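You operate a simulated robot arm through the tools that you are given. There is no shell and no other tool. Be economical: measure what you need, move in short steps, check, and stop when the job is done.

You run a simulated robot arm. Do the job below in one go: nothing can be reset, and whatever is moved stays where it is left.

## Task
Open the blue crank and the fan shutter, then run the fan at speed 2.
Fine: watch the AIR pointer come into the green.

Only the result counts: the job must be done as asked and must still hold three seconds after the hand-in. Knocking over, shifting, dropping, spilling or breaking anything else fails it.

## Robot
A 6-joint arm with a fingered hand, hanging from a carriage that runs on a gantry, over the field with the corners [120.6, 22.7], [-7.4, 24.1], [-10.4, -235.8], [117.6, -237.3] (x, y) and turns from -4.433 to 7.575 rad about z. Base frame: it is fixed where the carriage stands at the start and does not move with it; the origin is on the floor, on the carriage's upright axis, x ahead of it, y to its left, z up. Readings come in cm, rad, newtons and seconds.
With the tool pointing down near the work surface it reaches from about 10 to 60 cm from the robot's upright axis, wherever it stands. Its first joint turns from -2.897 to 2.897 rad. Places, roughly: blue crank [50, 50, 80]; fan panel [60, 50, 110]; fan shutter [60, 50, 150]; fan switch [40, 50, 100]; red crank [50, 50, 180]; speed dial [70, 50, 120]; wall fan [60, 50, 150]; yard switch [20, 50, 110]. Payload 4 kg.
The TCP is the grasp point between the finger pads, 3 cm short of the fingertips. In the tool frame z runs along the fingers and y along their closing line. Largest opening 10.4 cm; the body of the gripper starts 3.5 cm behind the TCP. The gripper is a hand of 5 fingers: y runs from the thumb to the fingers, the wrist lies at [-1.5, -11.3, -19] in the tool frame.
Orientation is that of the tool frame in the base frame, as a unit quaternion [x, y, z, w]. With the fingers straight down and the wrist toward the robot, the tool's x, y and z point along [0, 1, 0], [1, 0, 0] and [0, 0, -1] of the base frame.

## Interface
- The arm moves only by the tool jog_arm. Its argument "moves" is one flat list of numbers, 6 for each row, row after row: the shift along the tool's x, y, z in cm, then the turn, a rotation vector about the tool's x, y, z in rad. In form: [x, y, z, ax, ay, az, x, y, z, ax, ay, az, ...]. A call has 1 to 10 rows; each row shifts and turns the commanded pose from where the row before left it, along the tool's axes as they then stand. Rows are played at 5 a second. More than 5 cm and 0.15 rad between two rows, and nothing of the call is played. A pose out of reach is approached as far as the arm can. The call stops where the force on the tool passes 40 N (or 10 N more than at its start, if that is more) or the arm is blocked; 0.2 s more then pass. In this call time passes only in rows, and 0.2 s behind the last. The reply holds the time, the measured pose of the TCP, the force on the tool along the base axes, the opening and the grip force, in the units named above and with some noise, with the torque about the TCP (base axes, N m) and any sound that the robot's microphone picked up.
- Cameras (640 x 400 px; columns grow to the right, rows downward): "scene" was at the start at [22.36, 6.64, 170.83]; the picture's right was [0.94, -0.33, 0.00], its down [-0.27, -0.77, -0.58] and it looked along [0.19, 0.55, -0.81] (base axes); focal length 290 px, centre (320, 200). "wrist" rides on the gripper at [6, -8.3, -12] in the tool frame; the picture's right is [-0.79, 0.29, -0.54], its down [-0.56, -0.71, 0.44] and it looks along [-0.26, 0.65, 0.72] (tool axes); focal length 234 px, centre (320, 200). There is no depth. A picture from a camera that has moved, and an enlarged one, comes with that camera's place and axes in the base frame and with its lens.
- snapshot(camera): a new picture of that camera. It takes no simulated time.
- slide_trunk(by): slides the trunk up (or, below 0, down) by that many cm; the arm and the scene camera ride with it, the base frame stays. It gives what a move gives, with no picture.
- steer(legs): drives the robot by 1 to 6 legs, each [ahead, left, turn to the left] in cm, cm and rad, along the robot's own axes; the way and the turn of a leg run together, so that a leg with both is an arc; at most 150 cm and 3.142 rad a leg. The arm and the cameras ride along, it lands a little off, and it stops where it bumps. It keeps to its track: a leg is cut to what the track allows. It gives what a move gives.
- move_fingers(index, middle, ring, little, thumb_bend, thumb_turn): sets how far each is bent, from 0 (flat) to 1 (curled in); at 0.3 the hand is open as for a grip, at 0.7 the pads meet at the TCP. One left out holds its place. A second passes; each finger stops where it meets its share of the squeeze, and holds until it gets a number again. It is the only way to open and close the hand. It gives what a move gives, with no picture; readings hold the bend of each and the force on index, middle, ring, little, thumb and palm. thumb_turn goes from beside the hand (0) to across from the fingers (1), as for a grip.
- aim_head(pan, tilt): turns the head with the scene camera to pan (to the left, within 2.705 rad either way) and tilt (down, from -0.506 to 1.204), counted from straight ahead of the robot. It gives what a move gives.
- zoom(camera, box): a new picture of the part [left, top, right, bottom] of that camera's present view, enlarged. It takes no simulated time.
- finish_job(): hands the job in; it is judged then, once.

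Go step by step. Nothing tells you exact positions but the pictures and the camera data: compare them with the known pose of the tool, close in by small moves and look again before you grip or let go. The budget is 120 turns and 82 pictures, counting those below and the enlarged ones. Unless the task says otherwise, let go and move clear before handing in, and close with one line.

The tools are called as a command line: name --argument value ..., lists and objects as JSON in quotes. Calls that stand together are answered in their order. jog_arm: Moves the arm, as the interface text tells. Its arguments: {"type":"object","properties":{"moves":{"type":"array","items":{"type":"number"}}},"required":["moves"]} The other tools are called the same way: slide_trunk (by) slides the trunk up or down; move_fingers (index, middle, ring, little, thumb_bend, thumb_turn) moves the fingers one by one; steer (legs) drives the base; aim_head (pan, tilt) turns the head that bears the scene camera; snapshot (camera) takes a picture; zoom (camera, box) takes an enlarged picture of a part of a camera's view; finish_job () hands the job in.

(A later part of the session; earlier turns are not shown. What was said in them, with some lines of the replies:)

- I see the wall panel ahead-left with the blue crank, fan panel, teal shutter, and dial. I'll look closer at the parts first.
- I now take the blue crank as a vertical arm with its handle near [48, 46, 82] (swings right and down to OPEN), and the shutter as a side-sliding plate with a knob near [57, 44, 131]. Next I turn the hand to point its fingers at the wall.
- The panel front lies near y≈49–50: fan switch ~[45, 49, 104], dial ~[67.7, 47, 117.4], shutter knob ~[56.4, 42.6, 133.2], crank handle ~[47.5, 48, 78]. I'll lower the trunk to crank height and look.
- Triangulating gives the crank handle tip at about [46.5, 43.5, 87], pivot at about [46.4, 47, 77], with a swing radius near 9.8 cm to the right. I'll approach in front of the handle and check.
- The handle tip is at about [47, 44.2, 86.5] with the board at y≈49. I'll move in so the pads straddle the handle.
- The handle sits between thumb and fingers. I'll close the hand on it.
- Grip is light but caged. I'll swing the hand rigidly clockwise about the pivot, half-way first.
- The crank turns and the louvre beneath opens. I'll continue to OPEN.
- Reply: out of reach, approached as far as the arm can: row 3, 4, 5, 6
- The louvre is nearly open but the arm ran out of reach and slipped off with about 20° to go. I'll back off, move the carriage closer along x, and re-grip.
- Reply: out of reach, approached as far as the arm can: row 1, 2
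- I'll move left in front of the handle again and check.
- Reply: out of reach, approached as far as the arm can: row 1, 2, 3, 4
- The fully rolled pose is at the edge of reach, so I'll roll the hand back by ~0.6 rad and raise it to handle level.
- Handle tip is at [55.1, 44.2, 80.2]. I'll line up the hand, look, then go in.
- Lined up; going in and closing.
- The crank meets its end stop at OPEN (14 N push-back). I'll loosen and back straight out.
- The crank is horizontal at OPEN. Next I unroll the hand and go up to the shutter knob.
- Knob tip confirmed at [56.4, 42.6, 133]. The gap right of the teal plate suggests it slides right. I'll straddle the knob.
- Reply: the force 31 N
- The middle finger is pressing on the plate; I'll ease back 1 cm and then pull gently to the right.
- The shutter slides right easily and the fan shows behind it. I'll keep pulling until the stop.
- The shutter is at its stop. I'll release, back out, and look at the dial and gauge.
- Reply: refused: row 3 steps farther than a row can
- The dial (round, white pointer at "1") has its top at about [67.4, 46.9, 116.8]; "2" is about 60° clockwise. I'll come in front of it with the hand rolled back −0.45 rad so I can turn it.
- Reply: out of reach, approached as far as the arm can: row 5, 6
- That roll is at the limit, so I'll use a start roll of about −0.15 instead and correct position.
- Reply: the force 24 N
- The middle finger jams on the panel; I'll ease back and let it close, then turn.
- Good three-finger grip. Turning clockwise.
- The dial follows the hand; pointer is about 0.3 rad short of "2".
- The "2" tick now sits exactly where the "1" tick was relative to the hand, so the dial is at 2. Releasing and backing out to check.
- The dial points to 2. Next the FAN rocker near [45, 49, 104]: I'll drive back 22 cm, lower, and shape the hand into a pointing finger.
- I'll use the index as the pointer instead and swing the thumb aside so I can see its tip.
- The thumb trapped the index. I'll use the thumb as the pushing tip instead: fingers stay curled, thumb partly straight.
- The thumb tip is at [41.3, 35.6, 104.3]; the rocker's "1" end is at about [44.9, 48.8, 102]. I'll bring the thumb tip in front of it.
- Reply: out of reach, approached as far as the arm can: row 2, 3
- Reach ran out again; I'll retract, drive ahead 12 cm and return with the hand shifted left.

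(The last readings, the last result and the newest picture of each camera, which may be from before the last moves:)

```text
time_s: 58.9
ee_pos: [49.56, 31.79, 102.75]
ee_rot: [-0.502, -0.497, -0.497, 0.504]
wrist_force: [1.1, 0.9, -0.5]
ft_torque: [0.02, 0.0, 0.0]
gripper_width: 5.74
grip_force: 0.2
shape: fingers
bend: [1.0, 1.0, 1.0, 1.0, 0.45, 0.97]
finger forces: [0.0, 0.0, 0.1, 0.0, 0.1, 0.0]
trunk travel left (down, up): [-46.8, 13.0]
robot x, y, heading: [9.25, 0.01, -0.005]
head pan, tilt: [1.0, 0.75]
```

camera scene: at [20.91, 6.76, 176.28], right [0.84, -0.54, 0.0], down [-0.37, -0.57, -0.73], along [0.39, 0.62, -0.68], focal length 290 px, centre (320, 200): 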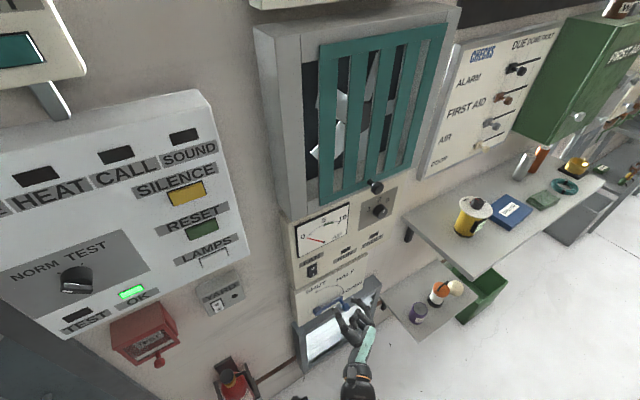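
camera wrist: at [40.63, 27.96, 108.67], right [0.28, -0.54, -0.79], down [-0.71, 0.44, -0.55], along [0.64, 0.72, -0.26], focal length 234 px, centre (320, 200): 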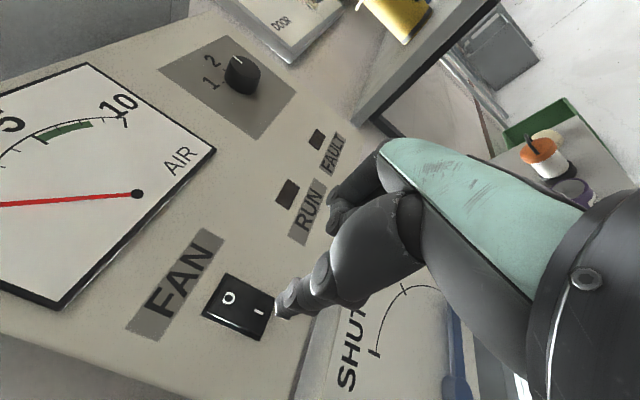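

jog_arm --moves '[-1.1, -0.25, 4, 0, 0, 0, 0, 0, 4, 0, 0, 0, 0, 0, 3.5, 0, 0, 0]'

snapshot --camera "wrist"

snapshot --camera "scene"

```text
time_s: 59.7
ee_pos: [49.3, 43.41, 101.91]
ee_rot: [-0.502, -0.498, -0.498, 0.503]
wrist_force: [-0.4, -0.4, -0.3]
ft_torque: [-0.01, 0.01, -0.02]
gripper_width: 5.78
grip_force: 0.0
shape: fingers
bend: [1.0, 1.0, 1.0, 1.0, 0.45, 0.97]
finger forces: [0.0, 0.0, 0.0, 0.0, 0.1, 0.1]
trunk travel left (down, up): [-46.8, 13.0]
robot x, y, heading: [9.44, -0.25, -0.003]
head pan, tilt: [1.0, 0.75]
```

```text
14 pictures are left
camera wrist: at [41.06, 31.39, 108.03], right [0.28, -0.54, -0.79], down [-0.71, 0.44, -0.55], along [0.64, 0.72, -0.26], focal length 234 px, centre (320, 200)
```

wrist: 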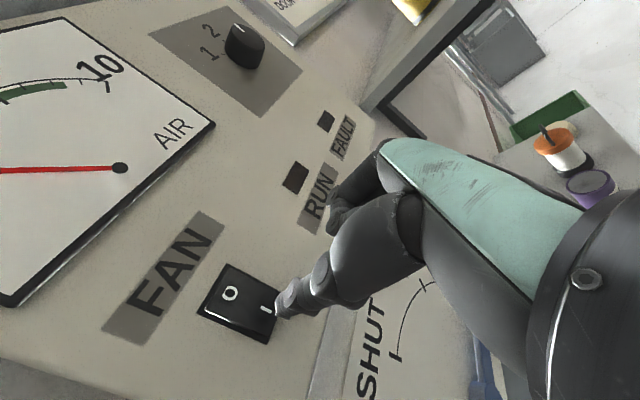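

```text
13 pictures are left
camera scene: at [33.6, 6.77, 176.28], right [0.84, -0.54, 0.0], down [-0.37, -0.57, -0.73], along [0.39, 0.62, -0.68], focal length 290 px, centre (320, 200)
```

scene: 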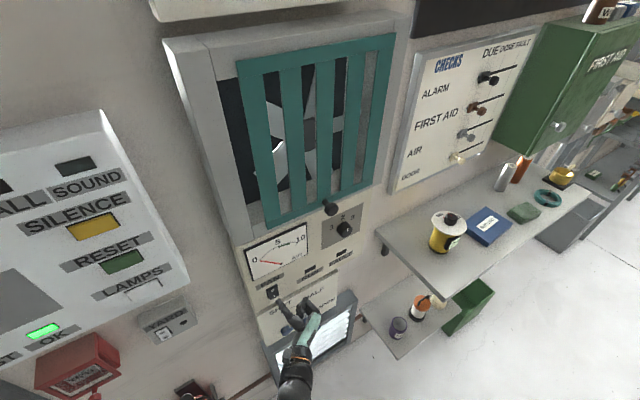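

Straight ahead of the thumb tip lies the "1" mark. Pressing in.

jog_arm --moves '[0, 0, 1.2, 0, 0, 0, 0, 0, 0.6, 0, 0, 0, 0, 0, 0.5, 0, 0, 0]'

snapshot --camera "wrist"

```text
time_s: 60.5
ee_pos: [49.58, 44.97, 101.5]
ee_rot: [0.505, 0.498, 0.497, -0.501]
wrist_force: [4.3, -28.8, 1.5]
ft_torque: [0.28, 0.08, 1.36]
gripper_width: 5.94
grip_force: 13.9
shape: fingers
bend: [1.0, 1.0, 1.0, 1.0, 0.43, 0.96]
finger forces: [0.0, 0.0, 0.1, 0.0, 27.8, 0.1]
trunk travel left (down, up): [-46.8, 13.0]
robot x, y, heading: [9.36, 0.31, -0.005]
head pan, tilt: [1.0, 0.75]
```

```text
12 pictures are left
camera wrist: at [41.27, 33.04, 107.65], right [0.28, -0.55, -0.79], down [-0.71, 0.44, -0.55], along [0.65, 0.71, -0.27], focal length 234 px, centre (320, 200)
```

wrist: 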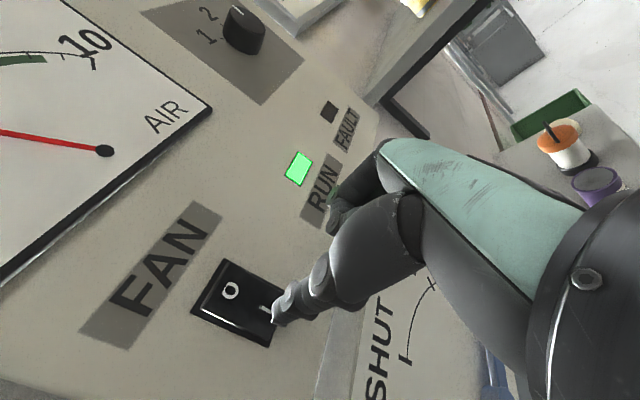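

The RUN lamp is lit and the pointer is moving. I'll back out straight and watch the AIR pointer.

jog_arm --moves '[0, 0, -3, 0, 0, 0, 0, 0, -4, 0, 0, 0, 0, 0, -4, 0, 0, 0, 0, 0, -3, 0, 0, 0]'

aim_head --pan 1.15 --tilt 0.75

snapshot --camera "scene"

```text
time_s: 61.5
ee_pos: [49.31, 31.49, 101.86]
ee_rot: [-0.501, -0.497, -0.498, 0.504]
wrist_force: [-0.2, 1.3, 0.1]
ft_torque: [0.01, 0.03, 0.01]
gripper_width: 5.79
grip_force: 0.1
shape: fingers
bend: [1.0, 1.0, 1.0, 1.0, 0.45, 0.97]
finger forces: [0.0, 0.0, 0.0, 0.0, 0.0, 0.1]
trunk travel left (down, up): [-46.8, 13.0]
robot x, y, heading: [9.65, 0.1, -0.003]
head pan, tilt: [1.0, 0.75]
```

```text
time_s: 62.2
ee_pos: [49.31, 31.57, 101.73]
ee_rot: [-0.502, -0.498, -0.497, 0.503]
wrist_force: [-0.4, 0.0, -0.4]
ft_torque: [0.01, -0.03, 0.01]
gripper_width: 5.77
grip_force: 0.1
shape: fingers
bend: [1.0, 1.0, 1.0, 1.0, 0.45, 0.97]
finger forces: [0.1, 0.1, 0.0, 0.0, 0.1, 0.0]
trunk travel left (down, up): [-46.8, 13.0]
robot x, y, heading: [9.01, 0.32, 0.006]
head pan, tilt: [1.15, 0.75]
```

```text
11 pictures are left
camera scene: at [32.51, 7.35, 176.28], right [0.91, -0.41, 0.0], down [-0.28, -0.62, -0.73], along [0.3, 0.67, -0.68], focal length 290 px, centre (320, 200)
```

scene: 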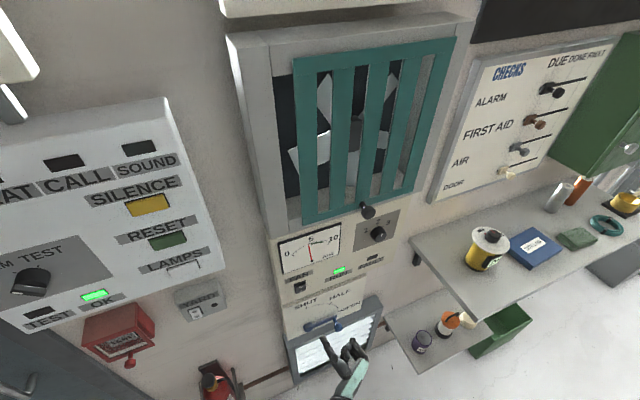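

The fan is running and the pointer is rising. I'll let a few seconds pass while clear, and look closely at the gauge.

move_fingers --thumb_bend 0.4

move_fingers --thumb_bend 0.35

move_fingers --thumb_bend 0.3

zoom --camera "scene" --box '[260, 190, 410, 390]'

```text
time_s: 63.2
ee_pos: [49.29, 31.55, 101.57]
ee_rot: [-0.502, -0.497, -0.498, 0.503]
wrist_force: [-0.4, 0.5, -0.9]
ft_torque: [-0.01, 0.0, -0.01]
gripper_width: 6.01
grip_force: 0.2
shape: fingers
bend: [1.0, 1.0, 1.0, 1.0, 0.4, 0.97]
finger forces: [0.0, 0.0, 0.0, 0.0, 0.0, 0.1]
trunk travel left (down, up): [-46.8, 13.0]
robot x, y, heading: [9.02, 0.15, -0.004]
head pan, tilt: [1.15, 0.75]
```

```text
time_s: 64.2
ee_pos: [49.29, 31.67, 101.82]
ee_rot: [-0.501, -0.497, -0.498, 0.504]
wrist_force: [-0.5, 0.3, 0.0]
ft_torque: [0.0, -0.02, 0.03]
gripper_width: 6.3
grip_force: 0.1
shape: fingers
bend: [1.0, 1.0, 1.0, 1.0, 0.35, 0.97]
finger forces: [0.1, 0.1, 0.1, 0.0, 0.0, 0.0]
trunk travel left (down, up): [-46.8, 13.0]
robot x, y, heading: [9.35, -0.33, 0.0]
head pan, tilt: [1.15, 0.75]
```

```text
time_s: 65.2
ee_pos: [49.26, 31.56, 101.69]
ee_rot: [-0.502, -0.498, -0.497, 0.503]
wrist_force: [-0.2, 0.2, -0.6]
ft_torque: [0.05, 0.02, 0.01]
gripper_width: 6.52
grip_force: 0.1
shape: fingers
bend: [1.0, 1.0, 1.0, 1.0, 0.3, 0.97]
finger forces: [0.0, 0.0, 0.0, 0.0, 0.0, 0.0]
trunk travel left (down, up): [-46.8, 13.0]
robot x, y, heading: [8.87, 0.37, -0.0]
head pan, tilt: [1.15, 0.75]
```

```text
2.00 times, centred on (335, 290) of scene
camera zoom: at [32.51, 7.36, 176.28], right [0.91, -0.41, 0.0], down [-0.28, -0.62, -0.73], along [0.3, 0.67, -0.68], focal length 580 px, centre (290, 20)
```

zoom: 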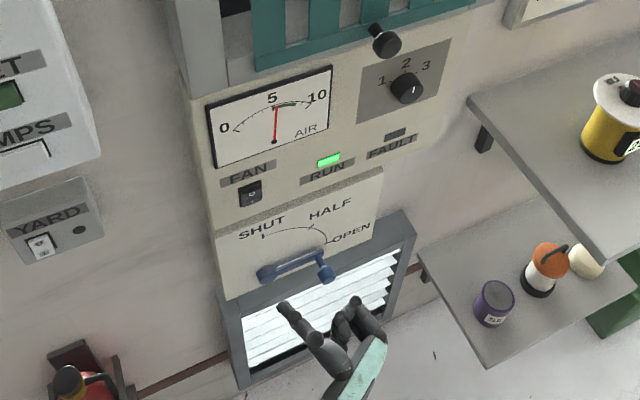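

move_fingers --thumb_bend 0.35

move_fingers --thumb_bend 0.3

move_fingers --thumb_bend 0.35

zoom --camera "scene" --box '[270, 210, 350, 280]'

```text
time_s: 66.2
ee_pos: [49.27, 31.61, 101.64]
ee_rot: [-0.502, -0.498, -0.497, 0.503]
wrist_force: [0.1, -0.6, 0.7]
ft_torque: [-0.01, -0.02, 0.03]
gripper_width: 6.3
grip_force: 0.0
shape: fingers
bend: [1.0, 1.0, 1.0, 1.0, 0.35, 0.97]
finger forces: [0.1, 0.0, 0.0, 0.0, 0.0, 0.0]
trunk travel left (down, up): [-46.8, 13.0]
robot x, y, heading: [9.15, -0.03, -0.003]
head pan, tilt: [1.15, 0.75]
```

```text
time_s: 67.2
ee_pos: [49.33, 31.67, 101.57]
ee_rot: [-0.502, -0.497, -0.497, 0.504]
wrist_force: [0.5, 1.1, -0.1]
ft_torque: [0.02, -0.01, 0.02]
gripper_width: 6.56
grip_force: 0.0
shape: fingers
bend: [1.0, 1.0, 1.0, 1.0, 0.3, 0.97]
finger forces: [0.0, 0.0, 0.0, 0.0, 0.0, 0.0]
trunk travel left (down, up): [-46.8, 13.0]
robot x, y, heading: [9.28, -0.37, -0.0]
head pan, tilt: [1.15, 0.75]
```

```text
time_s: 68.2
ee_pos: [49.34, 31.61, 101.67]
ee_rot: [-0.502, -0.498, -0.497, 0.503]
wrist_force: [0.2, 0.6, -0.9]
ft_torque: [-0.01, 0.0, 0.01]
gripper_width: 6.31
grip_force: 0.1
shape: fingers
bend: [1.0, 1.0, 1.0, 1.0, 0.35, 0.97]
finger forces: [0.0, 0.1, 0.1, 0.0, 0.0, 0.0]
trunk travel left (down, up): [-46.8, 13.0]
robot x, y, heading: [9.16, 0.26, 0.001]
head pan, tilt: [1.15, 0.75]
```

```text
5.71 times, centred on (310, 245) of scene
camera zoom: at [32.51, 7.36, 176.28], right [0.91, -0.41, 0.0], down [-0.28, -0.62, -0.73], along [0.3, 0.67, -0.68], focal length 1658 px, centre (377, -57)
```

zoom: 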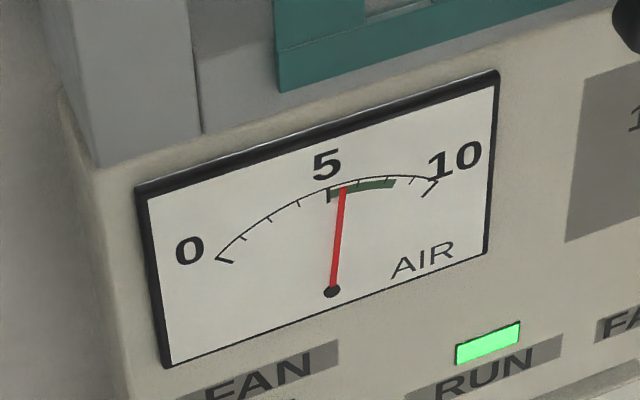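

The pointer is in the green. One more check that it stays there.

move_fingers --thumb_bend 0.3

move_fingers --thumb_bend 0.35

move_fingers --thumb_bend 0.3

move_fingers --thumb_bend 0.35

zoom --camera "scene" --box '[270, 200, 400, 350]'

```text
time_s: 69.2
ee_pos: [49.22, 31.61, 101.82]
ee_rot: [-0.502, -0.498, -0.497, 0.504]
wrist_force: [0.5, 0.5, 0.1]
ft_torque: [0.01, 0.02, 0.01]
gripper_width: 6.53
grip_force: 0.1
shape: fingers
bend: [1.0, 1.0, 1.0, 1.0, 0.3, 0.97]
finger forces: [0.0, 0.0, 0.0, 0.0, 0.0, 0.0]
trunk travel left (down, up): [-46.8, 13.0]
robot x, y, heading: [9.17, -0.03, 0.005]
head pan, tilt: [1.15, 0.75]
```

```text
time_s: 70.2
ee_pos: [49.32, 31.67, 101.74]
ee_rot: [-0.502, -0.498, -0.498, 0.503]
wrist_force: [-0.7, -0.2, 0.3]
ft_torque: [0.02, 0.01, -0.01]
gripper_width: 6.28
grip_force: 0.1
shape: fingers
bend: [1.0, 1.0, 1.0, 1.0, 0.35, 0.97]
finger forces: [0.1, 0.1, 0.0, 0.0, 0.0, 0.0]
trunk travel left (down, up): [-46.8, 13.0]
robot x, y, heading: [8.79, 0.12, -0.001]
head pan, tilt: [1.15, 0.75]
```

```text
time_s: 71.2
ee_pos: [49.3, 31.64, 101.72]
ee_rot: [-0.502, -0.497, -0.497, 0.504]
wrist_force: [0.0, 0.3, -0.5]
ft_torque: [-0.01, -0.01, -0.02]
gripper_width: 6.54
grip_force: 0.0
shape: fingers
bend: [1.0, 1.0, 1.0, 1.0, 0.3, 0.97]
finger forces: [0.1, 0.0, 0.0, 0.0, 0.0, 0.0]
trunk travel left (down, up): [-46.8, 13.0]
robot x, y, heading: [9.24, -0.16, 0.003]
head pan, tilt: [1.15, 0.75]
```

```text
time_s: 72.2
ee_pos: [49.43, 31.48, 101.72]
ee_rot: [-0.502, -0.497, -0.498, 0.503]
wrist_force: [-0.1, 1.1, 0.8]
ft_torque: [0.03, -0.01, 0.0]
gripper_width: 6.29
grip_force: 0.0
shape: fingers
bend: [1.0, 1.0, 1.0, 1.0, 0.35, 0.97]
finger forces: [0.1, 0.1, 0.1, 0.0, 0.0, 0.0]
trunk travel left (down, up): [-46.8, 13.0]
robot x, y, heading: [9.02, -0.21, 0.002]
head pan, tilt: [1.15, 0.75]
```

```text
2.67 times, centred on (335, 275) of scene
camera zoom: at [32.51, 7.36, 176.28], right [0.91, -0.41, 0.0], down [-0.28, -0.62, -0.73], along [0.3, 0.67, -0.68], focal length 774 px, centre (280, 0)
```

zoom: 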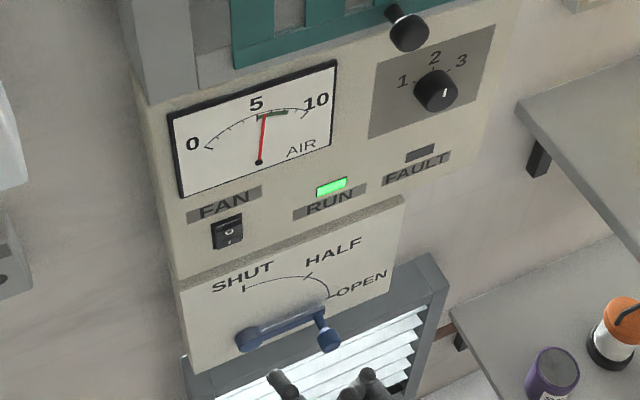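

The pointer holds steady in the green, RUN is lit, FAULT is dark, the dial is at 2, and the crank and shutter are open, with the hand clear. Handing in.

finish_job

```text
The job is handed in.
```

The blue crank and the fan shutter are open, the fan is running at speed 2, and the AIR pointer was holding steady in the green when I handed the job in.
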